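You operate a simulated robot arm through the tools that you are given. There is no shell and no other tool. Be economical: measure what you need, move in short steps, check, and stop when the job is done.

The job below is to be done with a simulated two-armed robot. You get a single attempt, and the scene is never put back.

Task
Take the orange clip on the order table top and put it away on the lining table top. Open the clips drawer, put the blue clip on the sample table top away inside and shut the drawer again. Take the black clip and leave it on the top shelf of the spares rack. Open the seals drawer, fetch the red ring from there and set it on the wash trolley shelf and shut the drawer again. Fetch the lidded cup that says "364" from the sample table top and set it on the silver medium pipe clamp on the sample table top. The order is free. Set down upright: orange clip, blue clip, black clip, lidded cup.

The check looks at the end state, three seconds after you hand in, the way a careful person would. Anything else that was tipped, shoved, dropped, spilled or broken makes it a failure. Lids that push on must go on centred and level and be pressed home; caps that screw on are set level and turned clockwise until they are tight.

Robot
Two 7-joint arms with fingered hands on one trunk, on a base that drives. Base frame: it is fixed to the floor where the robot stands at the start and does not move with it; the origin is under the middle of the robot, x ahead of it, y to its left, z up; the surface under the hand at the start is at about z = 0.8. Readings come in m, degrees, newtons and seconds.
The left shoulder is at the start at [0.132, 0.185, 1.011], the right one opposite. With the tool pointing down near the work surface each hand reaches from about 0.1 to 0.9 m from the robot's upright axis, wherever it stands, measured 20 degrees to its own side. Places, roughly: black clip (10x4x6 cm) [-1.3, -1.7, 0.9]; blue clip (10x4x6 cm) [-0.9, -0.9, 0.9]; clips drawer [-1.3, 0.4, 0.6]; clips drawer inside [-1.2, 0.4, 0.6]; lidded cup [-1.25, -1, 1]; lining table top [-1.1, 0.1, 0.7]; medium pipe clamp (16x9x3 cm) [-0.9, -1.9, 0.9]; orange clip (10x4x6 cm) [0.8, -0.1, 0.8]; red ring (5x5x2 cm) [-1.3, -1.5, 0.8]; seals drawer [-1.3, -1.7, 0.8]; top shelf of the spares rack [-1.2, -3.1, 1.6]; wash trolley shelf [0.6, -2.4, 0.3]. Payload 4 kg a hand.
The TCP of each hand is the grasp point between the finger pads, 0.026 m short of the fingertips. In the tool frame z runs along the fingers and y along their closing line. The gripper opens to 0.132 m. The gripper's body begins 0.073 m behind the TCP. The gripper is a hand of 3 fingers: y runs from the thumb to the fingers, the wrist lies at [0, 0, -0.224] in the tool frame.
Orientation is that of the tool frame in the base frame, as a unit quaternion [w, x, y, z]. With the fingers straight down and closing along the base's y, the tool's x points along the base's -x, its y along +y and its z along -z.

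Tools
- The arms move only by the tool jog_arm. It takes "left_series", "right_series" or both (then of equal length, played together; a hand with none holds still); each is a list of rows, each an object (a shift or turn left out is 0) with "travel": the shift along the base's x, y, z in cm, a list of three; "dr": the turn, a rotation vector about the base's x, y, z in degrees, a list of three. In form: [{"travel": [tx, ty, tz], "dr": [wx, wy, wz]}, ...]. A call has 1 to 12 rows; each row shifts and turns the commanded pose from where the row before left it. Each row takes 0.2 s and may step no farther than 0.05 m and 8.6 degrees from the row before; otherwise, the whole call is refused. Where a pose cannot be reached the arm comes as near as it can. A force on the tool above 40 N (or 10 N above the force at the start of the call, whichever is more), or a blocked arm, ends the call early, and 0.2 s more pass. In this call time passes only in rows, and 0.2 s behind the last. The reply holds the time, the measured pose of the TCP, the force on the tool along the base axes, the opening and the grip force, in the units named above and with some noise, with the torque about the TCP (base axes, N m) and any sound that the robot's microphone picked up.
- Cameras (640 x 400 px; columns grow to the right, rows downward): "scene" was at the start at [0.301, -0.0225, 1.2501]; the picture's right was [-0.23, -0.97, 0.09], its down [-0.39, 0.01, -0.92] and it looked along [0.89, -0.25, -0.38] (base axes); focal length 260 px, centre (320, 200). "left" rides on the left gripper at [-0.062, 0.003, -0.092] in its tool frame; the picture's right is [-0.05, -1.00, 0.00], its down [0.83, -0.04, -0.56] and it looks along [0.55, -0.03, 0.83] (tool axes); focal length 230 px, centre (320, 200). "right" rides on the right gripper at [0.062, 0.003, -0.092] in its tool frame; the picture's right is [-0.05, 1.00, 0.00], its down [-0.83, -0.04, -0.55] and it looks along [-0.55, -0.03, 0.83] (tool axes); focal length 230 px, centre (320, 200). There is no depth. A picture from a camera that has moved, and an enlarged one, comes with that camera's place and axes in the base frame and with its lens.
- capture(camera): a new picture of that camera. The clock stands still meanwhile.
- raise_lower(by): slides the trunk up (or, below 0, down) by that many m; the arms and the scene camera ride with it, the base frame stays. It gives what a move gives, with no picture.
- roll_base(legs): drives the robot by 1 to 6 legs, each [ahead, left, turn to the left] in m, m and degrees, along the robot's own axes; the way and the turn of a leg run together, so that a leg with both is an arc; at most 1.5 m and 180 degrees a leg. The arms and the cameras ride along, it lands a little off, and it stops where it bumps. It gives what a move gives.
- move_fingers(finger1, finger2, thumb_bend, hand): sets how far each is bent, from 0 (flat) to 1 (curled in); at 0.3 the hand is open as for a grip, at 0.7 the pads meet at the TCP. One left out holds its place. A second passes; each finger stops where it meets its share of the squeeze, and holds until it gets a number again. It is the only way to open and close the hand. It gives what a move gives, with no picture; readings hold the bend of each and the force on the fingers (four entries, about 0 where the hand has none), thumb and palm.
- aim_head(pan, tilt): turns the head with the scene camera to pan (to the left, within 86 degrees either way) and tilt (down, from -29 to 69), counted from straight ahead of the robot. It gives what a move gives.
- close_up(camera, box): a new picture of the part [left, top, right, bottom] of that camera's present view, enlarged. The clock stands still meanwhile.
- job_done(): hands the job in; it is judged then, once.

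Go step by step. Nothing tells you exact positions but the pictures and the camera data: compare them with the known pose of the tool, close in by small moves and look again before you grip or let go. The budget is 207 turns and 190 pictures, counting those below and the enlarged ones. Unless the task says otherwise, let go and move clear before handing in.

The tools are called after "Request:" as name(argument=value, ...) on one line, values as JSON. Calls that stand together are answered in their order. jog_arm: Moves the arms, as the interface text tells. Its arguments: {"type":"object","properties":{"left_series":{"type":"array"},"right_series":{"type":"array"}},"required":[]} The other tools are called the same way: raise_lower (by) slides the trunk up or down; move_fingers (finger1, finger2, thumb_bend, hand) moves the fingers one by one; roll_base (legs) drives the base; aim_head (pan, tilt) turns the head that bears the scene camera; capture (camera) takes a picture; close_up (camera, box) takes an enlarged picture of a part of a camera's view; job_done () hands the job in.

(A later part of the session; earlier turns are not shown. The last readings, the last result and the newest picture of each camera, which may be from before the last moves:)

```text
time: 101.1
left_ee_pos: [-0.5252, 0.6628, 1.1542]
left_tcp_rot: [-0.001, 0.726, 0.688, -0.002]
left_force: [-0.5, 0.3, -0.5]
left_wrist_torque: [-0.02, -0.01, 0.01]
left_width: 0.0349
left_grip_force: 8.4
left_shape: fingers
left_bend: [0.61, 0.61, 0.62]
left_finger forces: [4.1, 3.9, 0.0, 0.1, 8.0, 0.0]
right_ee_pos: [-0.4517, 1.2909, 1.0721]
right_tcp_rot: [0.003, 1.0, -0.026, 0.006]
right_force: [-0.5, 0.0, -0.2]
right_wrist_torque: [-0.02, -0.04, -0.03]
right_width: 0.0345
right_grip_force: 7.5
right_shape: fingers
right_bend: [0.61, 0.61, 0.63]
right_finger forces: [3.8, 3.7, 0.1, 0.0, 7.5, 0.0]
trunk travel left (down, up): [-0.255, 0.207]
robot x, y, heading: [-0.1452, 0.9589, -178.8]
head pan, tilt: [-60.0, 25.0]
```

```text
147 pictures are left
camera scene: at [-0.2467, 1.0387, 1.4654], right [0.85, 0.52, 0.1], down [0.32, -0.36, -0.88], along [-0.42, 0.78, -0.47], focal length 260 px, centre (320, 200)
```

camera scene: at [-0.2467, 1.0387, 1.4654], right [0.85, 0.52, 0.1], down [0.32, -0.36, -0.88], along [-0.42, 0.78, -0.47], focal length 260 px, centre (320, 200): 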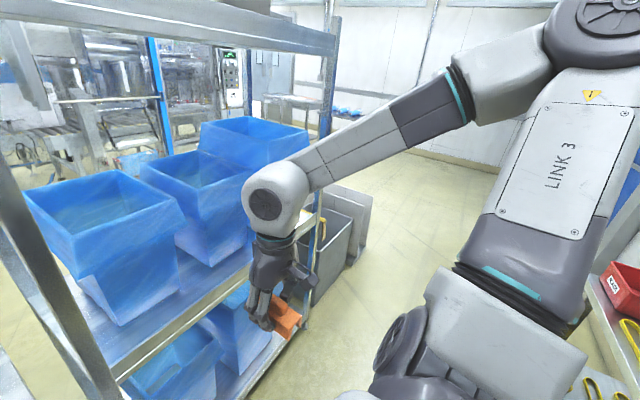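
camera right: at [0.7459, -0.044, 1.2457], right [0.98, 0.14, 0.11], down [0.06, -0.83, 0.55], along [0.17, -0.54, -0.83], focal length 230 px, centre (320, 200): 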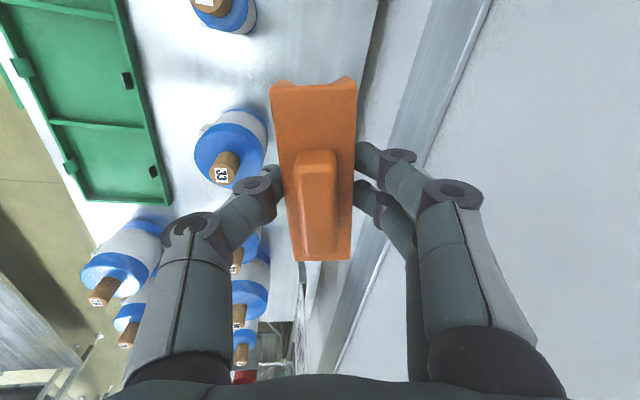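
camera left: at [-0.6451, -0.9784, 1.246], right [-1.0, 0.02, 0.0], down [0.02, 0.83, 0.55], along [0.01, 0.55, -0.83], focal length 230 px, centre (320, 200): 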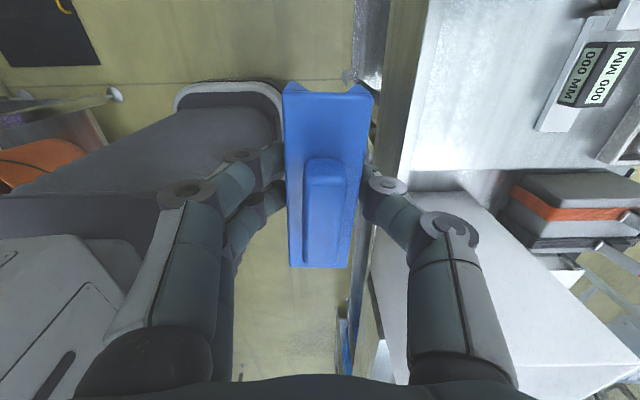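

The rack ends ahead with a grey bin and panel after it. Continue north to y ≈ 2.95 and check the crossing.

Request:
roll_base(legs=[[0, -1.0, -1.1], [0, -1.0, 0]])

Request:
aim_head(pan=0, tilt=30)

Request:
capture(camera="scene")

Request:
aim_head(pan=50, tilt=25)

Request:
capture(camera="scene")

```text
time: 111.1
left_ee_pos: [-0.5444, 2.6746, 1.1528]
left_tcp_rot: [0.0, 0.728, 0.686, -0.002]
left_force: [-0.1, 0.1, 0.2]
left_wrist_torque: [0.01, 0.0, 0.01]
left_width: 0.0345
left_grip_force: 7.6
left_shape: fingers
left_bend: [0.61, 0.61, 0.62]
left_finger forces: [4.0, 3.9, 0.0, 0.1, 8.0, 0.1]
right_ee_pos: [-0.4678, 3.302, 1.0717]
right_tcp_rot: [0.003, 1.0, -0.029, 0.006]
right_force: [0.2, 0.1, -0.2]
right_wrist_torque: [0.01, -0.01, 0.03]
right_width: 0.0345
right_grip_force: 7.7
right_shape: fingers
right_bend: [0.61, 0.61, 0.63]
right_finger forces: [3.7, 3.7, 0.0, 0.0, 7.7, 0.0]
trunk travel left (down, up): [-0.255, 0.207]
robot x, y, heading: [-0.1621, 2.9669, -179.5]
head pan, tilt: [-60.0, 25.0]
```

```text
time: 112.4
left_ee_pos: [-0.5438, 2.6753, 1.1541]
left_tcp_rot: [0.0, 0.728, 0.686, -0.001]
left_force: [0.0, 0.0, -0.2]
left_wrist_torque: [0.03, 0.01, -0.01]
left_width: 0.0351
left_grip_force: 7.5
left_shape: fingers
left_bend: [0.61, 0.61, 0.62]
left_finger forces: [4.0, 3.9, 0.0, 0.1, 8.0, 0.0]
right_ee_pos: [-0.4679, 3.3018, 1.073]
right_tcp_rot: [0.003, 1.0, -0.029, 0.005]
right_force: [-0.2, 0.7, -0.5]
right_wrist_torque: [-0.01, 0.0, 0.04]
right_width: 0.0348
right_grip_force: 7.2
right_shape: fingers
right_bend: [0.61, 0.61, 0.63]
right_finger forces: [3.7, 3.7, 0.0, 0.1, 7.6, 0.0]
trunk travel left (down, up): [-0.255, 0.207]
robot x, y, heading: [-0.161, 2.9702, -179.5]
head pan, tilt: [0.0, 30.0]
```

```text
146 pictures are left
camera scene: at [-0.3066, 2.9688, 1.4526], right [-0.01, 1.0, 0.0], down [0.59, 0.01, -0.81], along [-0.81, -0.01, -0.59], focal length 260 px, centre (320, 200)
```

scene: 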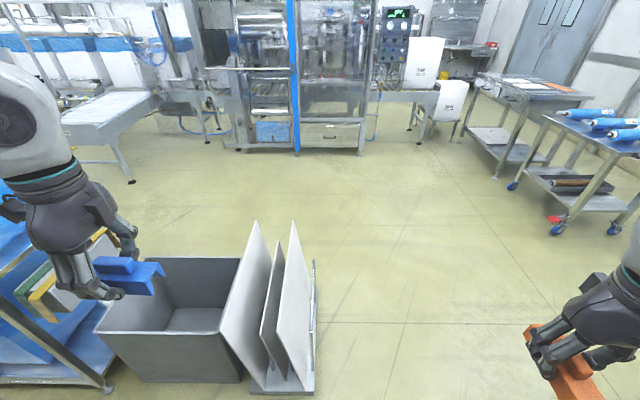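

```text
time: 113.6
left_ee_pos: [-0.5442, 2.6758, 1.1551]
left_tcp_rot: [0.001, 0.728, 0.686, -0.002]
left_force: [0.4, 0.3, 0.2]
left_wrist_torque: [0.05, -0.03, -0.02]
left_width: 0.0346
left_grip_force: 8.0
left_shape: fingers
left_bend: [0.61, 0.61, 0.62]
left_finger forces: [3.9, 3.9, 0.0, 0.0, 7.9, 0.0]
right_ee_pos: [-0.4672, 3.303, 1.0733]
right_tcp_rot: [0.003, 1.0, -0.029, 0.006]
right_force: [-0.3, -0.2, 0.3]
right_wrist_torque: [-0.01, -0.01, 0.01]
right_width: 0.0344
right_grip_force: 7.3
right_shape: fingers
right_bend: [0.61, 0.61, 0.63]
right_finger forces: [3.8, 3.6, 0.0, 0.0, 7.6, 0.1]
trunk travel left (down, up): [-0.255, 0.207]
robot x, y, heading: [-0.1683, 2.9713, -179.1]
head pan, tilt: [50.0, 25.0]
```

```text
145 pictures are left
camera scene: at [-0.2758, 2.8984, 1.4639], right [-0.77, 0.64, -0.08], down [0.37, 0.33, -0.87], along [-0.53, -0.7, -0.48], focal length 260 px, centre (320, 200)
```

scene: 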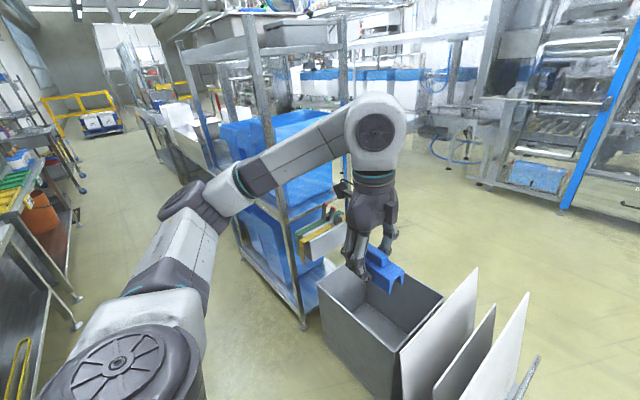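

The way across is clear north of the upright panels. Strafe 0.6 more, cross, then turn to face down the far aisle.

Request:
roll_base(legs=[[0, -0.6, 0], [1.3, 0, 0], [0.6, 0, 0], [0, 0, 90]])

Request:
aim_head(pan=0, tilt=25)

Request:
capture(camera="scene")

```text
time: 130.0
left_ee_pos: [-1.8052, 3.1706, 1.1537]
left_tcp_rot: [0.0, 0.037, 0.999, -0.001]
left_force: [1.0, -0.5, -0.2]
left_wrist_torque: [-0.03, -0.04, 0.01]
left_width: 0.0347
left_grip_force: 7.6
left_shape: fingers
left_bend: [0.61, 0.61, 0.62]
left_finger forces: [3.9, 3.8, 0.0, 0.0, 7.8, 0.0]
right_ee_pos: [-2.4317, 3.2574, 1.0723]
right_tcp_rot: [-0.003, 0.732, 0.681, 0.005]
right_force: [-0.6, 0.1, 0.2]
right_wrist_torque: [-0.01, -0.01, 0.01]
right_width: 0.0343
right_grip_force: 7.6
right_shape: fingers
right_bend: [0.61, 0.61, 0.63]
right_finger forces: [3.7, 3.5, 0.0, 0.0, 7.4, 0.0]
trunk travel left (down, up): [-0.255, 0.207]
robot x, y, heading: [-2.0934, 3.5563, -90.0]
head pan, tilt: [50.0, 25.0]
```

```text
time: 131.2
left_ee_pos: [-1.8051, 3.1695, 1.1552]
left_tcp_rot: [0.0, 0.037, 0.999, -0.001]
left_force: [-0.2, 0.2, 0.3]
left_wrist_torque: [-0.03, -0.01, 0.03]
left_width: 0.0344
left_grip_force: 7.7
left_shape: fingers
left_bend: [0.61, 0.61, 0.62]
left_finger forces: [3.9, 3.8, 0.0, 0.0, 7.7, 0.0]
right_ee_pos: [-2.4299, 3.2574, 1.0725]
right_tcp_rot: [-0.002, 0.733, 0.68, 0.007]
right_force: [0.1, 0.0, -0.6]
right_wrist_torque: [0.0, 0.02, -0.01]
right_width: 0.0341
right_grip_force: 7.9
right_shape: fingers
right_bend: [0.61, 0.61, 0.63]
right_finger forces: [3.8, 3.5, 0.0, 0.0, 7.3, 0.0]
trunk travel left (down, up): [-0.255, 0.207]
robot x, y, heading: [-2.0949, 3.5542, -90.5]
head pan, tilt: [0.0, 25.0]
```

```text
144 pictures are left
camera scene: at [-2.0935, 3.4093, 1.4603], right [-1.0, 0.0, 0.0], down [0.0, 0.52, -0.85], along [0.0, -0.85, -0.52], focal length 260 px, centre (320, 200)
```

scene: 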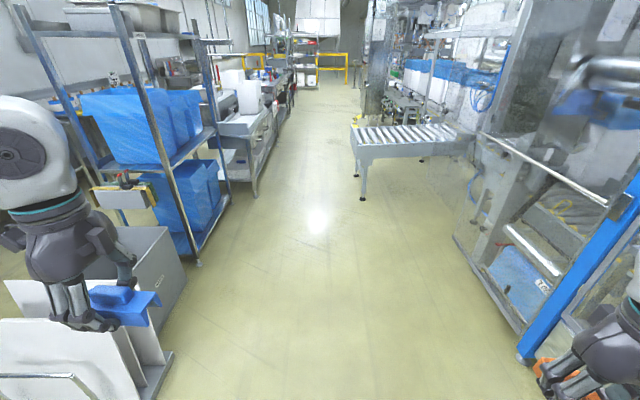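

The far aisle is open. I'll turn to face the tables here in the open and strafe along to the lining table.

Request:
roll_base(legs=[[0, 0, 90], [0.1, 0, 0], [0, -1.5, 0], [0, -1.2, 0]])

Request:
aim_head(pan=-20, tilt=30)

Request:
capture(camera="scene")

```text
time: 148.9
left_ee_pos: [-1.6626, 1.1409, 1.1537]
left_tcp_rot: [0.002, -0.684, 0.73, 0.0]
left_force: [0.4, -0.1, -0.4]
left_wrist_torque: [0.02, 0.03, 0.02]
left_width: 0.0343
left_grip_force: 7.6
left_shape: fingers
left_bend: [0.61, 0.61, 0.62]
left_finger forces: [3.9, 3.8, 0.0, 0.0, 7.6, 0.1]
right_ee_pos: [-1.7434, 0.5148, 1.0733]
right_tcp_rot: [-0.006, 0.031, 0.999, 0.002]
right_force: [-0.3, -1.0, -0.2]
right_wrist_torque: [0.02, 0.0, -0.02]
right_width: 0.0341
right_grip_force: 7.0
right_shape: fingers
right_bend: [0.61, 0.61, 0.63]
right_finger forces: [3.7, 3.5, 0.1, 0.1, 7.2, 0.0]
trunk travel left (down, up): [-0.255, 0.207]
robot x, y, heading: [-2.043, 0.8513, 0.3]
head pan, tilt: [0.0, 25.0]
```

```text
time: 149.7
left_ee_pos: [-1.6625, 1.14, 1.1532]
left_tcp_rot: [0.001, -0.684, 0.73, -0.001]
left_force: [0.4, 0.3, 0.5]
left_wrist_torque: [-0.01, -0.04, -0.01]
left_width: 0.0344
left_grip_force: 7.6
left_shape: fingers
left_bend: [0.61, 0.61, 0.62]
left_finger forces: [3.8, 3.8, 0.0, 0.0, 7.6, 0.0]
right_ee_pos: [-1.7425, 0.5151, 1.0716]
right_tcp_rot: [-0.006, 0.031, 1.0, 0.002]
right_force: [0.5, -1.1, -0.4]
right_wrist_torque: [-0.02, 0.02, 0.01]
right_width: 0.0338
right_grip_force: 6.8
right_shape: fingers
right_bend: [0.61, 0.61, 0.63]
right_finger forces: [3.6, 3.6, 0.0, 0.0, 7.2, 0.0]
trunk travel left (down, up): [-0.255, 0.207]
robot x, y, heading: [-2.0455, 0.8505, 0.6]
head pan, tilt: [-20.0, 30.0]
```

```text
143 pictures are left
camera scene: at [-1.9048, 0.8181, 1.4532], right [-0.33, -0.94, 0.04], down [-0.56, 0.17, -0.81], along [0.76, -0.29, -0.59], focal length 260 px, centre (320, 200)
```

scene: 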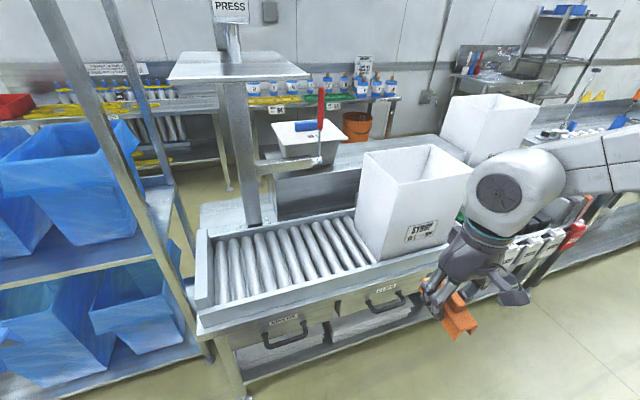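

I see two drawers with handles under the roller table. Zooming for labels, and re-tightening the grips.

Request:
close_up(camera="scene", box=[190, 200, 430, 350])

Request:
move_fingers(hand="right", finger1=0.68, finger2=0.68, thumb_bend=0.68)

Request:
roll_base(legs=[[0, -0.7, 0]])

Request:
capture(camera="scene")

```text
2.67 times, centred on (310, 275) of scene
camera zoom: at [-1.9048, 0.8181, 1.4532], right [-0.33, -0.94, 0.04], down [-0.56, 0.17, -0.81], along [0.76, -0.29, -0.59], focal length 694 px, centre (347, 0)
```

zoom: 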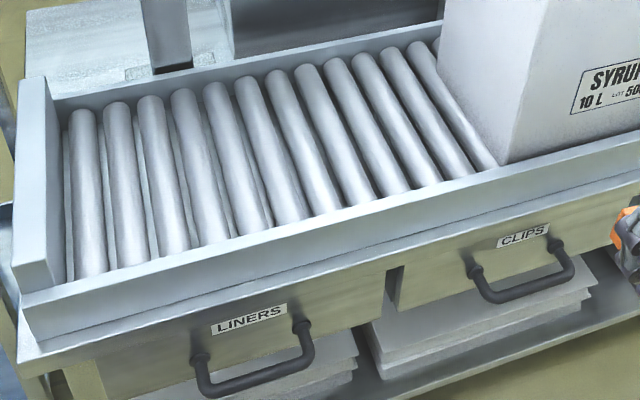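

```text
time: 150.7
left_ee_pos: [-1.6632, 1.141, 1.1547]
left_tcp_rot: [0.001, -0.683, 0.73, 0.001]
left_force: [-1.7, 0.7, 0.2]
left_wrist_torque: [0.0, -0.02, -0.03]
left_width: 0.0341
left_grip_force: 7.8
left_shape: fingers
left_bend: [0.61, 0.61, 0.62]
left_finger forces: [3.9, 3.8, 0.1, 0.0, 7.6, 0.0]
right_ee_pos: [-1.7445, 0.5139, 1.0723]
right_tcp_rot: [-0.006, 0.031, 1.0, 0.003]
right_force: [-0.5, 1.0, -1.0]
right_wrist_torque: [0.02, 0.01, -0.01]
right_width: 0.0335
right_grip_force: 10.7
right_shape: fingers
right_bend: [0.61, 0.61, 0.63]
right_finger forces: [5.3, 5.2, 0.1, 0.1, 10.4, 0.1]
trunk travel left (down, up): [-0.255, 0.207]
robot x, y, heading: [-2.0472, 0.8517, 0.5]
head pan, tilt: [-20.0, 30.0]
```

```text
time: 154.6
left_ee_pos: [-1.6598, 0.4319, 1.1547]
left_tcp_rot: [0.001, -0.68, 0.733, 0.0]
left_force: [-0.5, -0.3, -1.0]
left_wrist_torque: [-0.01, 0.0, 0.0]
left_width: 0.0341
left_grip_force: 7.4
left_shape: fingers
left_bend: [0.61, 0.61, 0.62]
left_finger forces: [4.0, 3.8, 0.0, 0.1, 7.5, 0.0]
right_ee_pos: [-1.7454, -0.1934, 1.0732]
right_tcp_rot: [-0.006, 0.037, 0.999, 0.003]
right_force: [0.6, -0.5, 0.0]
right_wrist_torque: [-0.02, 0.01, -0.01]
right_width: 0.0338
right_grip_force: 10.6
right_shape: fingers
right_bend: [0.61, 0.61, 0.63]
right_finger forces: [5.2, 5.3, 0.1, 0.1, 10.5, 0.0]
trunk travel left (down, up): [-0.255, 0.207]
robot x, y, heading: [-2.0441, 0.1406, -0.2]
head pan, tilt: [-20.0, 30.0]
```

```text
141 pictures are left
camera scene: at [-1.9041, 0.1115, 1.4532], right [-0.34, -0.94, 0.04], down [-0.56, 0.17, -0.81], along [0.75, -0.3, -0.59], focal length 260 px, centre (320, 200)
```

scene: 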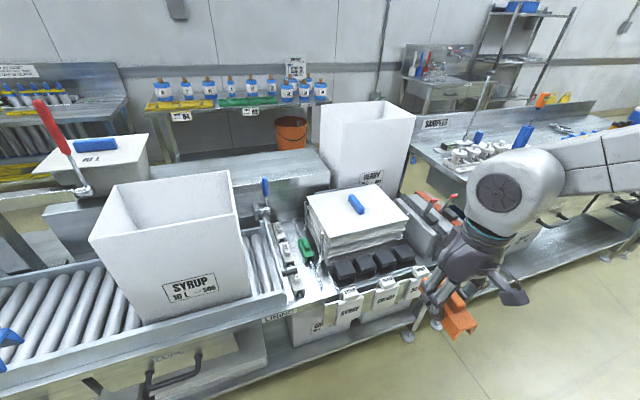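

Zoom on the lining table top to find where clips belong.

Request:
close_up(camera="scene", box=[230, 150, 470, 350])

Request:
close_up(camera="scene", box=[100, 280, 340, 400])

```text
2.00 times, centred on (350, 250) of scene
camera zoom: at [-1.9041, 0.1115, 1.4532], right [-0.34, -0.94, 0.04], down [-0.56, 0.17, -0.81], along [0.75, -0.3, -0.59], focal length 521 px, centre (260, 100)
```

zoom: 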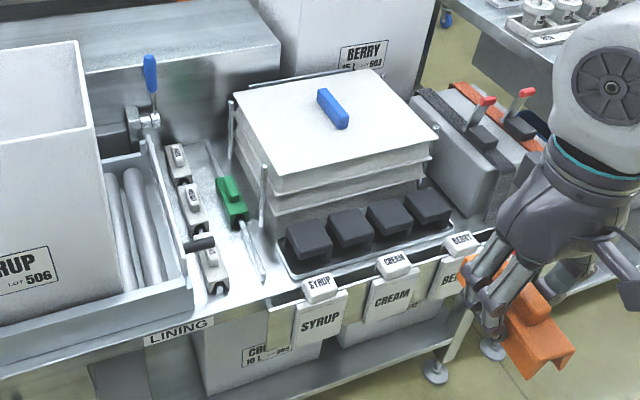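

```text
2.67 times, centred on (220, 340) of scene
camera zoom: at [-1.9041, 0.1115, 1.4532], right [-0.34, -0.94, 0.04], down [-0.56, 0.17, -0.81], along [0.75, -0.3, -0.59], focal length 694 px, centre (587, -173)
```

zoom: 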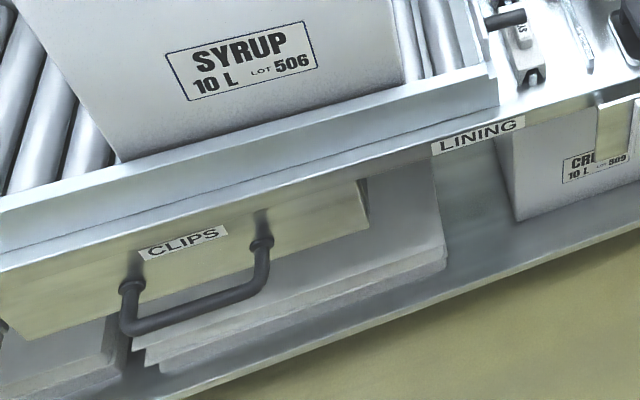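

The green and cream clips sit on a deck strip between rollers and the liner stack; I need a top view for a free spot. Looking through the right hand camera.

Request:
capture(camera="right")

Request:
aim_head(pan=-10, tilt=45)

Request:
capture(camera="scene")

```text
138 pictures are left
camera right: at [-1.8058, -0.1878, 1.1669], right [0.12, 0.99, 0.0], down [0.83, -0.11, 0.55], along [0.54, -0.06, -0.84], focal length 230 px, centre (320, 200)
```

right: 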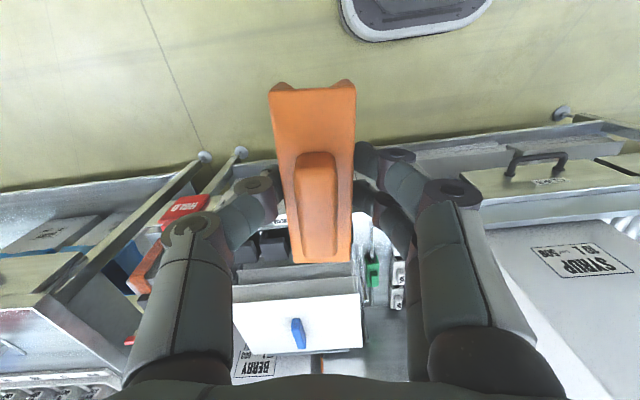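

```text
time: 155.3
left_ee_pos: [-1.6576, 0.4327, 1.1544]
left_tcp_rot: [0.001, -0.681, 0.733, 0.0]
left_force: [0.8, -0.2, 0.4]
left_wrist_torque: [0.0, 0.0, 0.0]
left_width: 0.0343
left_grip_force: 7.5
left_shape: fingers
left_bend: [0.61, 0.61, 0.62]
left_finger forces: [3.8, 3.8, 0.0, 0.1, 7.5, 0.1]
right_ee_pos: [-1.745, -0.1941, 1.0723]
right_tcp_rot: [-0.006, 0.037, 0.999, 0.003]
right_force: [-0.5, 0.0, -0.7]
right_wrist_torque: [0.02, 0.02, 0.0]
right_width: 0.0336
right_grip_force: 10.5
right_shape: fingers
right_bend: [0.61, 0.61, 0.63]
right_finger forces: [5.4, 5.2, 0.0, 0.1, 10.5, 0.0]
trunk travel left (down, up): [-0.255, 0.207]
robot x, y, heading: [-2.0428, 0.1435, 0.2]
head pan, tilt: [-10.0, 45.0]
```

```text
137 pictures are left
camera scene: at [-1.9115, 0.1277, 1.4313], right [-0.18, -0.98, 0.02], down [-0.77, 0.13, -0.63], along [0.61, -0.13, -0.78], focal length 260 px, centre (320, 200)
```

scene: 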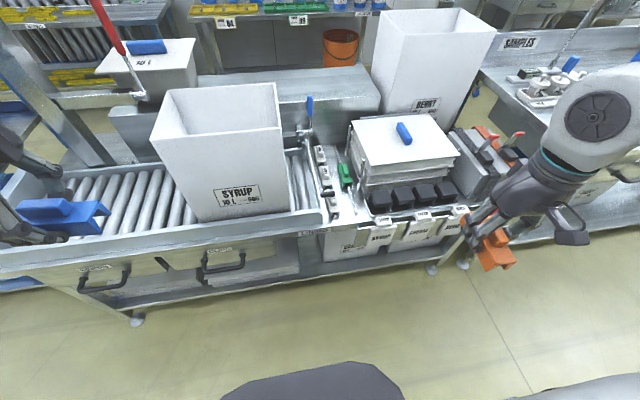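

Request:
close_up(camera="scene", box=[280, 120, 440, 250])

```text
3.08 times, centred on (360, 185) of scene
camera zoom: at [-1.9115, 0.1277, 1.4313], right [-0.18, -0.98, 0.02], down [-0.77, 0.13, -0.63], along [0.61, -0.13, -0.78], focal length 801 px, centre (197, 246)
```

zoom: 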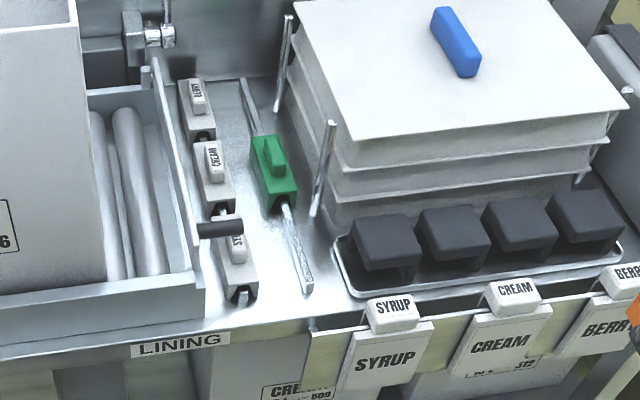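

Clips are stored straddling rails: the green one's rail has a free 10 cm stretch in front, centred about [-1.385, -0.09]. I'll bring the orange clip above there and look.

Request:
roll_base(legs=[[0.08, 0, 0]])

Request:
jog_arm(right_series=[{"travel": [4, 1.5, 0], "dr": [0, 0, 2]}, {"travel": [4, 1.5, 0], "dr": [0, 0, 2]}, {"travel": [4, 1.5, 0]}, {"travel": [4, 1.5, 0]}, {"travel": [4, 1.5, 0]}, {"travel": [4, 1.5, 0]}, {"travel": [3.5, 1.5, 0]}])

Request:
capture(camera="right")

Request:
close_up(camera="scene", box=[260, 100, 500, 300])

```text
time: 156.4
left_ee_pos: [-1.5805, 0.4326, 1.1555]
left_tcp_rot: [0.002, -0.681, 0.733, 0.0]
left_force: [0.5, -0.2, 0.0]
left_wrist_torque: [0.03, -0.02, -0.02]
left_width: 0.0342
left_grip_force: 7.8
left_shape: fingers
left_bend: [0.61, 0.61, 0.62]
left_finger forces: [3.9, 3.8, 0.0, 0.0, 7.6, 0.0]
right_ee_pos: [-1.6652, -0.1945, 1.0736]
right_tcp_rot: [-0.005, 0.036, 0.999, 0.003]
right_force: [0.4, -0.6, -0.7]
right_wrist_torque: [0.0, -0.02, -0.03]
right_width: 0.0336
right_grip_force: 10.4
right_shape: fingers
right_bend: [0.61, 0.61, 0.63]
right_finger forces: [5.3, 5.2, 0.0, 0.0, 10.6, 0.0]
trunk travel left (down, up): [-0.255, 0.207]
robot x, y, heading: [-1.9634, 0.1397, -0.2]
head pan, tilt: [-10.0, 45.0]
```

```text
time: 158.0
left_ee_pos: [-1.5781, 0.4324, 1.1528]
left_tcp_rot: [0.001, -0.681, 0.732, 0.001]
left_force: [1.0, 0.1, -1.2]
left_wrist_torque: [-0.05, -0.01, 0.02]
left_width: 0.0345
left_grip_force: 7.6
left_shape: fingers
left_bend: [0.61, 0.61, 0.62]
left_finger forces: [3.9, 3.8, 0.0, 0.0, 7.6, 0.1]
right_ee_pos: [-1.3897, -0.0878, 1.0735]
right_tcp_rot: [-0.006, 0.002, 1.0, 0.003]
right_force: [0.3, 0.1, -0.1]
right_wrist_torque: [-0.03, 0.0, 0.02]
right_width: 0.0335
right_grip_force: 10.6
right_shape: fingers
right_bend: [0.61, 0.61, 0.63]
right_finger forces: [5.2, 5.1, 0.1, 0.1, 10.4, 0.0]
trunk travel left (down, up): [-0.255, 0.207]
robot x, y, heading: [-1.9577, 0.1475, -0.3]
head pan, tilt: [-10.0, 45.0]
```

```text
135 pictures are left
camera right: at [-1.4504, -0.086, 1.167], right [0.06, 1.0, 0.0], down [0.84, -0.05, 0.54], along [0.54, -0.03, -0.84], focal length 230 px, centre (320, 200)
```

right: 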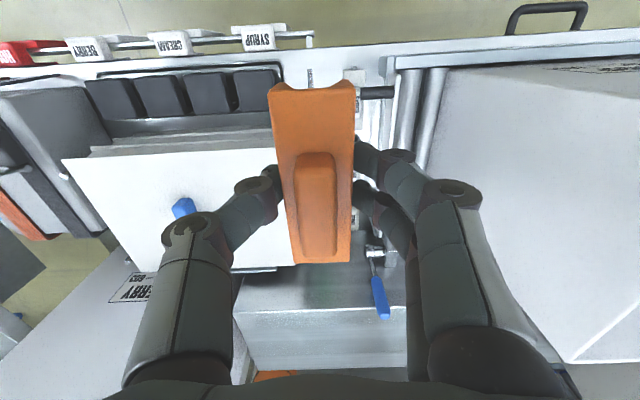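

```text
2.00 times, centred on (380, 200) of scene
camera zoom: at [-1.8297, 0.1281, 1.431], right [-0.18, -0.98, 0.02], down [-0.77, 0.12, -0.62], along [0.61, -0.12, -0.78], focal length 521 px, centre (200, 200)
```

zoom: 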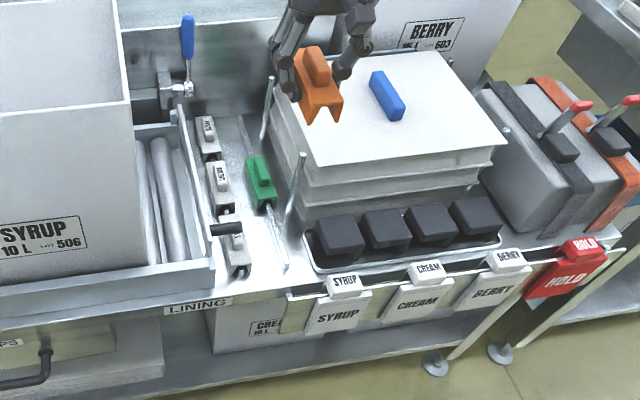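

Solved: deck z ≈ 0.68, rail at y ≈ -0.10 ending at x ≈ -1.41, with the green clip's front at -1.30. I'll centre the orange clip at [-1.357, -0.101] and descend partway.

Request:
jog_arm(right_series=[{"travel": [1.8, -0.5, 0]}, {"travel": [1.9, -0.5, 0]}, {"travel": [0, 0, -4]}, {"travel": [0, 0, -4]}, {"travel": [0, 0, -4]}, {"travel": [0, 0, -4]}, {"travel": [0, 0, -4]}, {"travel": [0, 0, -4]}])

Request:
capture(camera="right")

Request:
close_up(camera="scene", box=[300, 130, 420, 250])

```text
time: 159.8
left_ee_pos: [-1.5798, 0.4319, 1.1547]
left_tcp_rot: [0.001, -0.681, 0.732, -0.001]
left_force: [0.4, -0.2, -0.2]
left_wrist_torque: [-0.01, -0.01, 0.03]
left_width: 0.0343
left_grip_force: 7.8
left_shape: fingers
left_bend: [0.61, 0.61, 0.62]
left_finger forces: [3.9, 3.8, 0.0, 0.0, 7.6, 0.0]
right_ee_pos: [-1.3765, -0.1146, 0.8511]
right_tcp_rot: [-0.003, 0.002, 1.0, 0.003]
right_force: [0.6, -0.2, 0.2]
right_wrist_torque: [0.01, -0.02, -0.03]
right_width: 0.0334
right_grip_force: 11.0
right_shape: fingers
right_bend: [0.61, 0.61, 0.63]
right_finger forces: [5.2, 5.2, 0.0, 0.0, 10.3, 0.0]
right hand out of reach, approached as far as the arm can: row 7, 8
trunk travel left (down, up): [-0.255, 0.207]
robot x, y, heading: [-1.9631, 0.1403, -0.2]
head pan, tilt: [-10.0, 45.0]
```

```text
133 pictures are left
camera right: at [-1.4366, -0.1135, 0.944], right [0.05, 1.0, 0.01], down [0.84, -0.05, 0.55], along [0.55, -0.02, -0.84], focal length 230 px, centre (320, 200)
```

right: 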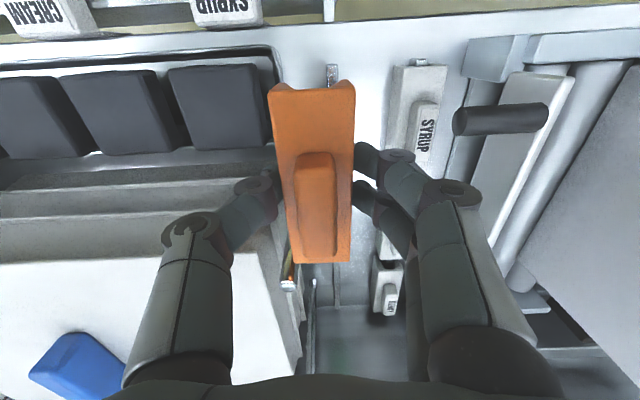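

```text
3.33 times, centred on (360, 190) of scene
camera zoom: at [-1.832, 0.1275, 1.4313], right [-0.18, -0.98, 0.02], down [-0.77, 0.12, -0.63], along [0.61, -0.12, -0.78], focal length 868 px, centre (187, 233)
```

zoom: 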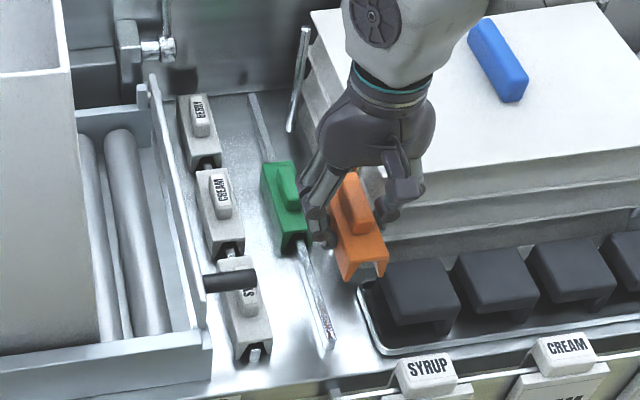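

Reach limit with the trunk high, so lower the trunk slightly and recentre over the rail (confirmed at y ≈ -0.10).

Request:
raise_lower(by=-0.03)

Request:
jog_arm(right_series=[{"travel": [0.7, 0.6, 0]}, {"travel": [0.7, 0.6, 0]}, {"travel": [0.6, 0.3, 0]}])

Request:
capture(camera="right")

```text
time: 160.6
left_ee_pos: [-1.5799, 0.4321, 1.1245]
left_tcp_rot: [0.002, -0.68, 0.733, 0.0]
left_force: [0.4, 0.2, -0.4]
left_wrist_torque: [-0.01, -0.04, 0.0]
left_width: 0.0344
left_grip_force: 7.7
left_shape: fingers
left_bend: [0.61, 0.61, 0.62]
left_finger forces: [4.0, 3.8, 0.0, 0.0, 7.6, 0.0]
right_ee_pos: [-1.377, -0.1143, 0.821]
right_tcp_rot: [-0.005, 0.0, 1.0, 0.002]
right_force: [0.0, -0.2, -0.5]
right_wrist_torque: [0.02, -0.01, -0.03]
right_width: 0.0335
right_grip_force: 10.6
right_shape: fingers
right_bend: [0.61, 0.61, 0.63]
right_finger forces: [5.2, 5.1, 0.1, 0.1, 10.3, 0.1]
trunk travel left (down, up): [-0.225, 0.237]
robot x, y, heading: [-1.9601, 0.144, -0.2]
head pan, tilt: [-10.0, 45.0]
```

```text
time: 161.4
left_ee_pos: [-1.5798, 0.4321, 1.124]
left_tcp_rot: [0.002, -0.68, 0.733, 0.0]
left_force: [-0.1, -0.3, -0.1]
left_wrist_torque: [0.0, -0.01, 0.0]
left_width: 0.0342
left_grip_force: 8.3
left_shape: fingers
left_bend: [0.61, 0.61, 0.62]
left_finger forces: [3.9, 3.8, 0.1, 0.0, 7.5, 0.0]
right_ee_pos: [-1.3581, -0.1015, 0.8228]
right_tcp_rot: [-0.005, 0.001, 1.0, 0.004]
right_force: [0.8, 0.9, 0.3]
right_wrist_torque: [-0.01, 0.0, 0.03]
right_width: 0.0338
right_grip_force: 9.8
right_shape: fingers
right_bend: [0.61, 0.61, 0.63]
right_finger forces: [5.2, 5.2, 0.0, 0.0, 10.3, 0.1]
right hand out of reach, approached as far as the arm can: row 3
trunk travel left (down, up): [-0.225, 0.237]
robot x, y, heading: [-1.9636, 0.1415, -0.3]
head pan, tilt: [-10.0, 45.0]
```

```text
131 pictures are left
camera right: at [-1.4203, -0.0996, 0.9172], right [0.05, 1.0, 0.01], down [0.84, -0.05, 0.55], along [0.55, -0.02, -0.84], focal length 230 px, centre (320, 200)
```

right: 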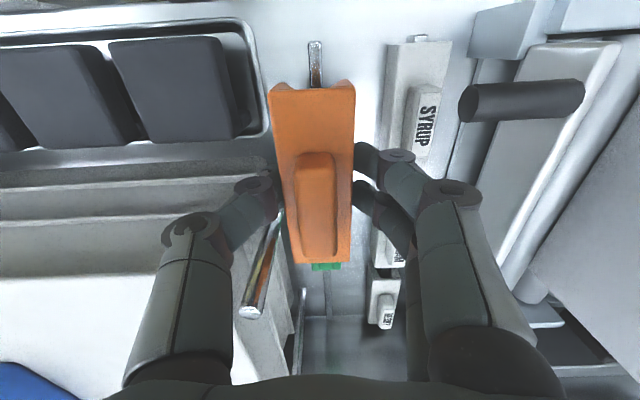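

The clip is centred over the rail. Lower by trunk 6 cm and look.

Request:
raise_lower(by=-0.06)

Request:
capture(camera="right")

Request:
close_up(camera="scene", box=[300, 130, 420, 250])

```text
time: 162.4
left_ee_pos: [-1.5806, 0.4311, 1.0654]
left_tcp_rot: [0.001, -0.681, 0.732, 0.0]
left_force: [-0.6, -0.4, -0.1]
left_wrist_torque: [0.03, 0.03, -0.02]
left_width: 0.0343
left_grip_force: 7.0
left_shape: fingers
left_bend: [0.61, 0.61, 0.62]
left_finger forces: [3.9, 3.8, 0.0, 0.1, 7.6, 0.0]
right_ee_pos: [-1.3593, -0.1013, 0.764]
right_tcp_rot: [-0.005, 0.0, 1.0, 0.003]
right_force: [0.4, -0.3, -0.5]
right_wrist_torque: [0.0, -0.01, 0.0]
right_width: 0.0337
right_grip_force: 10.3
right_shape: fingers
right_bend: [0.61, 0.61, 0.63]
right_finger forces: [5.1, 5.1, 0.0, 0.1, 10.3, 0.0]
trunk travel left (down, up): [-0.165, 0.297]
robot x, y, heading: [-1.9611, 0.1432, -0.1]
head pan, tilt: [-10.0, 45.0]
```

```text
130 pictures are left
camera right: at [-1.42, -0.0996, 0.8586], right [0.05, 1.0, 0.01], down [0.84, -0.05, 0.55], along [0.55, -0.03, -0.84], focal length 230 px, centre (320, 200)
```

right: 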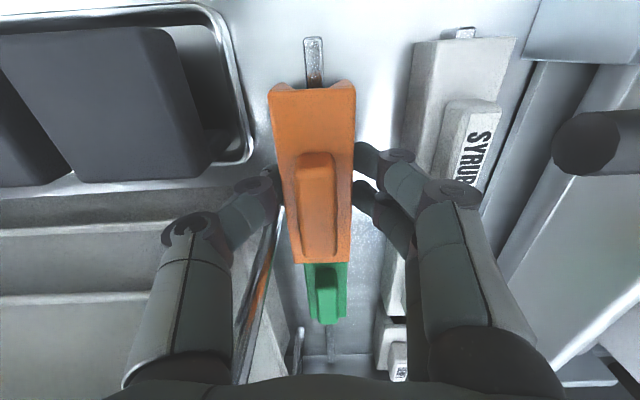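

```text
3.33 times, centred on (360, 190) of scene
camera zoom: at [-1.7723, 0.1278, 1.3203], right [-0.17, -0.98, 0.04], down [-0.84, 0.12, -0.53], along [0.52, -0.12, -0.84], focal length 868 px, centre (187, 233)
```

zoom: 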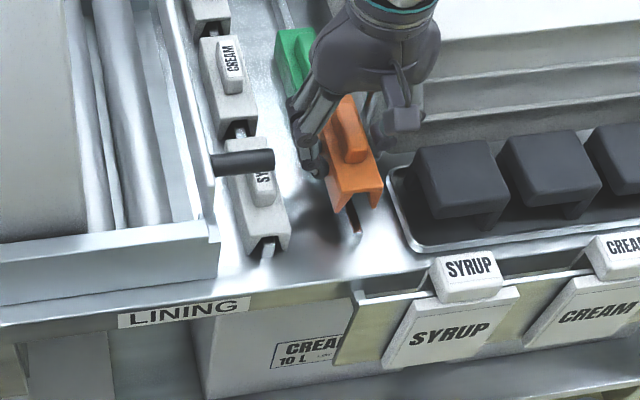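

Good alignment; about 4 cm to go. Lower 3 cm by trunk and then feel for contact in small steps.

Request:
raise_lower(by=-0.03)

Request:
capture(camera="right")

Request:
close_up(camera="scene", box=[300, 130, 420, 250])

```text
time: 163.1
left_ee_pos: [-1.5799, 0.4327, 1.0345]
left_tcp_rot: [0.001, -0.681, 0.732, 0.0]
left_force: [-0.2, -0.2, -0.4]
left_wrist_torque: [-0.01, 0.01, 0.01]
left_width: 0.0342
left_grip_force: 7.8
left_shape: fingers
left_bend: [0.61, 0.61, 0.62]
left_finger forces: [3.8, 3.8, 0.1, 0.0, 7.6, 0.0]
right_ee_pos: [-1.3599, -0.1009, 0.732]
right_tcp_rot: [-0.006, 0.001, 1.0, 0.003]
right_force: [0.1, 2.1, 1.6]
right_wrist_torque: [0.09, -0.01, 0.0]
right_width: 0.0348
right_grip_force: 11.5
right_shape: fingers
right_bend: [0.63, 0.63, 0.64]
right_finger forces: [6.0, 5.9, 0.1, 0.1, 10.9, 0.1]
trunk travel left (down, up): [-0.135, 0.327]
robot x, y, heading: [-1.9606, 0.1396, -0.0]
head pan, tilt: [-10.0, 45.0]
```

```text
128 pictures are left
camera right: at [-1.4203, -0.1, 0.8268], right [0.05, 1.0, 0.0], down [0.84, -0.05, 0.54], along [0.54, -0.03, -0.84], focal length 230 px, centre (320, 200)
```

right: 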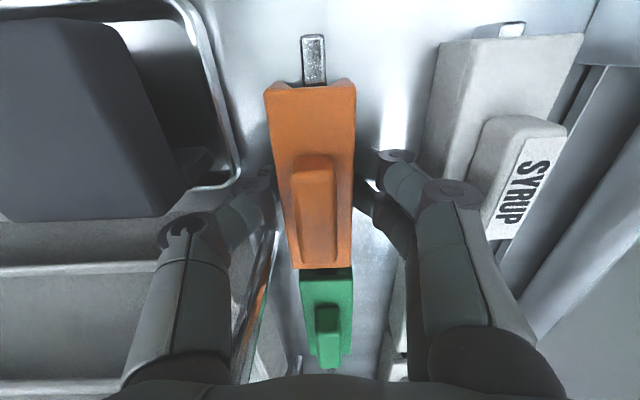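

```text
3.33 times, centred on (360, 190) of scene
camera zoom: at [-1.7477, 0.1275, 1.2787], right [-0.17, -0.98, 0.05], down [-0.86, 0.13, -0.49], along [0.48, -0.12, -0.87], focal length 868 px, centre (187, 233)
```

zoom: 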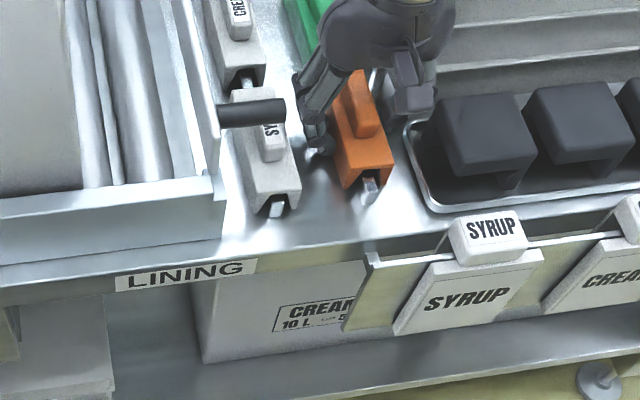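

The clip is seated over the rail with light contact. Release by opening moderately.

Request:
move_fingers(hand="right", finger1=0.5, finger2=0.5, thumb_bend=0.5)

Request:
capture(camera="right")

```text
time: 164.1
left_ee_pos: [-1.579, 0.4335, 1.0339]
left_tcp_rot: [0.001, -0.681, 0.733, 0.0]
left_force: [-0.7, 0.5, -0.6]
left_wrist_torque: [0.03, -0.01, -0.01]
left_width: 0.0345
left_grip_force: 7.3
left_shape: fingers
left_bend: [0.61, 0.61, 0.62]
left_finger forces: [3.7, 3.8, 0.1, 0.1, 7.6, 0.0]
right_ee_pos: [-1.3581, -0.1004, 0.7337]
right_tcp_rot: [-0.006, 0.001, 1.0, 0.003]
right_force: [0.3, 5.6, 3.3]
right_wrist_torque: [-0.03, 0.0, 0.03]
right_width: 0.0612
right_grip_force: 4.1
right_shape: fingers
right_bend: [0.5, 0.5, 0.52]
right_finger forces: [0.0, 0.1, 0.0, 0.1, 8.2, 0.0]
trunk travel left (down, up): [-0.135, 0.327]
robot x, y, heading: [-1.9609, 0.143, -0.1]
head pan, tilt: [-10.0, 45.0]
```

```text
126 pictures are left
camera right: at [-1.4199, -0.0991, 0.8278], right [0.05, 1.0, 0.0], down [0.84, -0.05, 0.55], along [0.54, -0.03, -0.84], focal length 230 px, centre (320, 200)
```

right: 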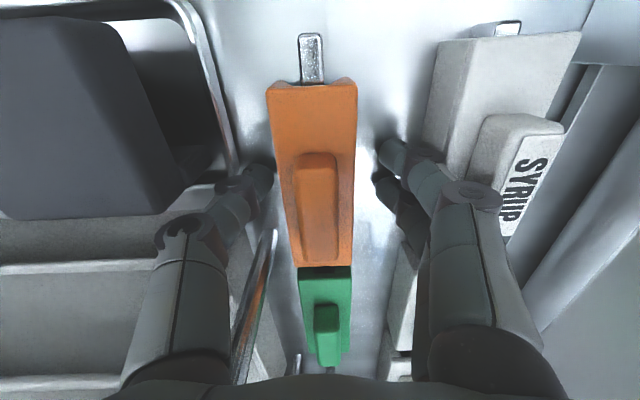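

The thumb is pressing against something on its outer side (tray or stack). Ease the thumb back in.

Request:
move_fingers(hand="right", thumb_bend=0.57)

Request:
capture(camera="right")

```text
time: 165.1
left_ee_pos: [-1.5798, 0.4322, 1.0332]
left_tcp_rot: [0.001, -0.681, 0.733, 0.0]
left_force: [0.8, 0.5, -1.4]
left_wrist_torque: [0.0, 0.02, 0.0]
left_width: 0.034
left_grip_force: 7.6
left_shape: fingers
left_bend: [0.61, 0.61, 0.62]
left_finger forces: [3.9, 3.8, 0.0, 0.0, 7.6, 0.0]
right_ee_pos: [-1.3593, -0.1008, 0.7326]
right_tcp_rot: [-0.006, 0.001, 1.0, 0.003]
right_force: [0.2, -1.5, 2.0]
right_wrist_torque: [-0.12, 0.02, 0.01]
right_width: 0.0587
right_grip_force: 0.4
right_shape: fingers
right_bend: [0.5, 0.5, 0.56]
right_finger forces: [0.0, 0.1, 0.0, 0.1, 2.2, 0.0]
trunk travel left (down, up): [-0.135, 0.327]
robot x, y, heading: [-1.9614, 0.1462, -0.3]
head pan, tilt: [-10.0, 45.0]
```

```text
125 pictures are left
camera right: at [-1.4201, -0.0998, 0.8274], right [0.05, 1.0, 0.0], down [0.84, -0.05, 0.54], along [0.54, -0.03, -0.84], focal length 230 px, centre (320, 200)
```

right: 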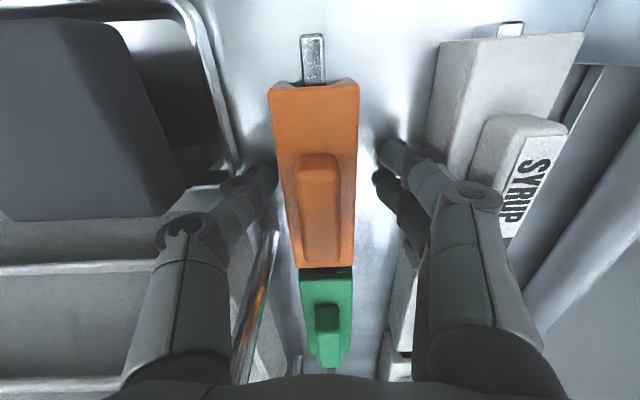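

Thumb now lightly touches the clip; set it midway and raise straight up.

Request:
move_fingers(hand="right", thumb_bend=0.545)

Request:
raise_lower(by=0.05)

Request:
capture(camera="right")

```text
time: 166.1
left_ee_pos: [-1.5791, 0.4334, 1.0344]
left_tcp_rot: [0.001, -0.681, 0.733, 0.0]
left_force: [0.9, 0.2, 0.3]
left_wrist_torque: [0.03, -0.01, 0.0]
left_width: 0.0344
left_grip_force: 7.9
left_shape: fingers
left_bend: [0.61, 0.61, 0.62]
left_finger forces: [3.8, 3.9, 0.1, 0.0, 7.6, 0.1]
right_ee_pos: [-1.3587, -0.1013, 0.7336]
right_tcp_rot: [-0.006, 0.0, 1.0, 0.003]
right_force: [-0.7, 0.6, 1.8]
right_wrist_torque: [-0.03, 0.0, -0.01]
right_width: 0.0595
right_grip_force: 0.8
right_shape: fingers
right_bend: [0.5, 0.5, 0.55]
right_finger forces: [0.1, 0.0, 0.0, 0.1, 1.9, 0.1]
trunk travel left (down, up): [-0.135, 0.327]
robot x, y, heading: [-1.9642, 0.1427, -0.2]
head pan, tilt: [-10.0, 45.0]
```

```text
time: 167.0
left_ee_pos: [-1.5791, 0.4335, 1.084]
left_tcp_rot: [0.001, -0.68, 0.733, 0.0]
left_force: [0.3, 0.3, 0.2]
left_wrist_torque: [0.02, 0.06, 0.01]
left_width: 0.0346
left_grip_force: 7.9
left_shape: fingers
left_bend: [0.61, 0.61, 0.62]
left_finger forces: [3.8, 3.8, 0.0, 0.0, 7.6, 0.1]
right_ee_pos: [-1.3588, -0.1021, 0.781]
right_tcp_rot: [-0.007, 0.001, 1.0, 0.003]
right_force: [-0.4, 0.0, -0.1]
right_wrist_torque: [0.03, 0.03, 0.0]
right_width: 0.0605
right_grip_force: 0.0
right_shape: fingers
right_bend: [0.5, 0.5, 0.54]
right_finger forces: [0.0, 0.0, 0.0, 0.1, 0.1, 0.0]
trunk travel left (down, up): [-0.185, 0.277]
robot x, y, heading: [-1.9639, 0.1417, -0.3]
head pan, tilt: [-10.0, 45.0]
```

```text
124 pictures are left
camera right: at [-1.4197, -0.1, 0.8761], right [0.05, 1.0, 0.0], down [0.84, -0.05, 0.54], along [0.54, -0.03, -0.84], focal length 230 px, centre (320, 200)
```

right: 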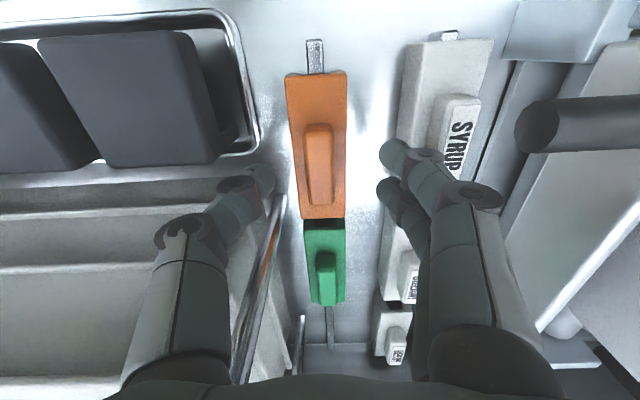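

The orange clip is put away neatly on its rail. Retreat up and back, then set up for the CLIPS drawer: its handle bar triangulates to x ≈ -1.485, y 0.30–0.435, z ≈ 0.577.

Request:
raise_lower(by=0.15)

Request:
jog_arm(right_series=[{"travel": [-4, 0, 2]}, {"travel": [-4, 0, 2]}, {"travel": [-4, 0, 0]}, {"travel": [-4, 0, 0]}, {"travel": [-4, 0, 0]}, {"travel": [-4, 0, 0]}])

Request:
aim_head(pan=-10, tilt=45)

Request:
capture(camera="scene")

```text
time: 168.8
left_ee_pos: [-1.5795, 0.4316, 1.2329]
left_tcp_rot: [0.0, -0.68, 0.733, 0.0]
left_force: [-0.2, 0.1, 0.1]
left_wrist_torque: [-0.05, 0.01, 0.01]
left_width: 0.0342
left_grip_force: 7.7
left_shape: fingers
left_bend: [0.61, 0.61, 0.62]
left_finger forces: [3.8, 3.8, 0.0, 0.0, 7.5, 0.1]
right_ee_pos: [-1.3581, -0.102, 0.9963]
right_tcp_rot: [0.045, 0.001, 0.999, 0.003]
right_force: [-1.0, 0.4, -0.8]
right_wrist_torque: [0.01, 0.0, 0.0]
right_width: 0.0604
right_grip_force: 0.2
right_shape: fingers
right_bend: [0.5, 0.5, 0.54]
right_finger forces: [0.0, 0.1, 0.1, 0.0, 0.0, 0.0]
trunk travel left (down, up): [-0.335, 0.127]
robot x, y, heading: [-1.9638, 0.1441, -0.3]
head pan, tilt: [-10.0, 45.0]
```

```text
time: 170.2
left_ee_pos: [-1.5801, 0.4336, 1.235]
left_tcp_rot: [0.001, -0.681, 0.732, 0.0]
left_force: [0.0, -0.5, -0.8]
left_wrist_torque: [0.02, 0.0, 0.03]
left_width: 0.0345
left_grip_force: 7.4
left_shape: fingers
left_bend: [0.61, 0.61, 0.62]
left_finger forces: [3.7, 3.7, 0.0, 0.0, 7.6, 0.1]
right_ee_pos: [-1.5978, -0.1016, 1.0377]
right_tcp_rot: [0.045, 0.001, 0.999, 0.003]
right_force: [-0.6, -0.9, -0.1]
right_wrist_torque: [0.02, -0.01, -0.02]
right_width: 0.0606
right_grip_force: 0.1
right_shape: fingers
right_bend: [0.5, 0.5, 0.54]
right_finger forces: [0.1, 0.0, 0.1, 0.0, 0.1, 0.0]
trunk travel left (down, up): [-0.335, 0.127]
robot x, y, heading: [-1.9622, 0.1442, -0.2]
head pan, tilt: [-10.0, 45.0]
```

```text
time: 170.8
left_ee_pos: [-1.5795, 0.4325, 1.2347]
left_tcp_rot: [0.002, -0.681, 0.733, 0.0]
left_force: [-0.1, 0.3, -1.0]
left_wrist_torque: [-0.02, -0.01, -0.05]
left_width: 0.0346
left_grip_force: 8.0
left_shape: fingers
left_bend: [0.61, 0.61, 0.62]
left_finger forces: [3.9, 3.8, 0.0, 0.0, 7.6, 0.1]
right_ee_pos: [-1.5974, -0.1012, 1.0369]
right_tcp_rot: [0.045, 0.0, 0.999, 0.004]
right_force: [-0.5, 0.3, 0.6]
right_wrist_torque: [0.02, -0.02, -0.02]
right_width: 0.0604
right_grip_force: 0.0
right_shape: fingers
right_bend: [0.5, 0.5, 0.54]
right_finger forces: [0.0, 0.0, 0.1, 0.0, 0.0, 0.0]
trunk travel left (down, up): [-0.335, 0.127]
robot x, y, heading: [-1.9636, 0.1437, 0.2]
head pan, tilt: [-10.0, 45.0]
```

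```text
123 pictures are left
camera scene: at [-1.8689, 0.128, 1.5204], right [-0.18, -0.98, 0.01], down [-0.73, 0.12, -0.68], along [0.67, -0.12, -0.74], focal length 260 px, centre (320, 200)
```

scene: 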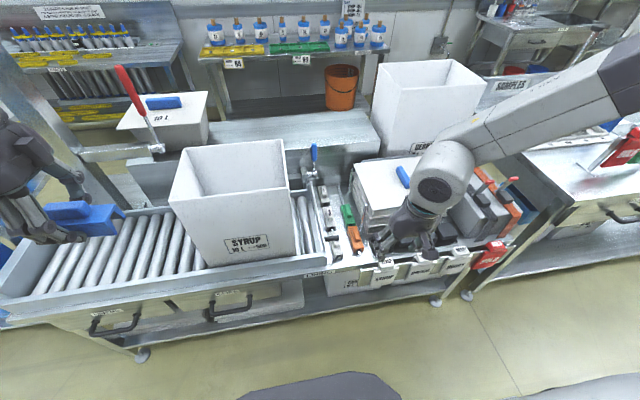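

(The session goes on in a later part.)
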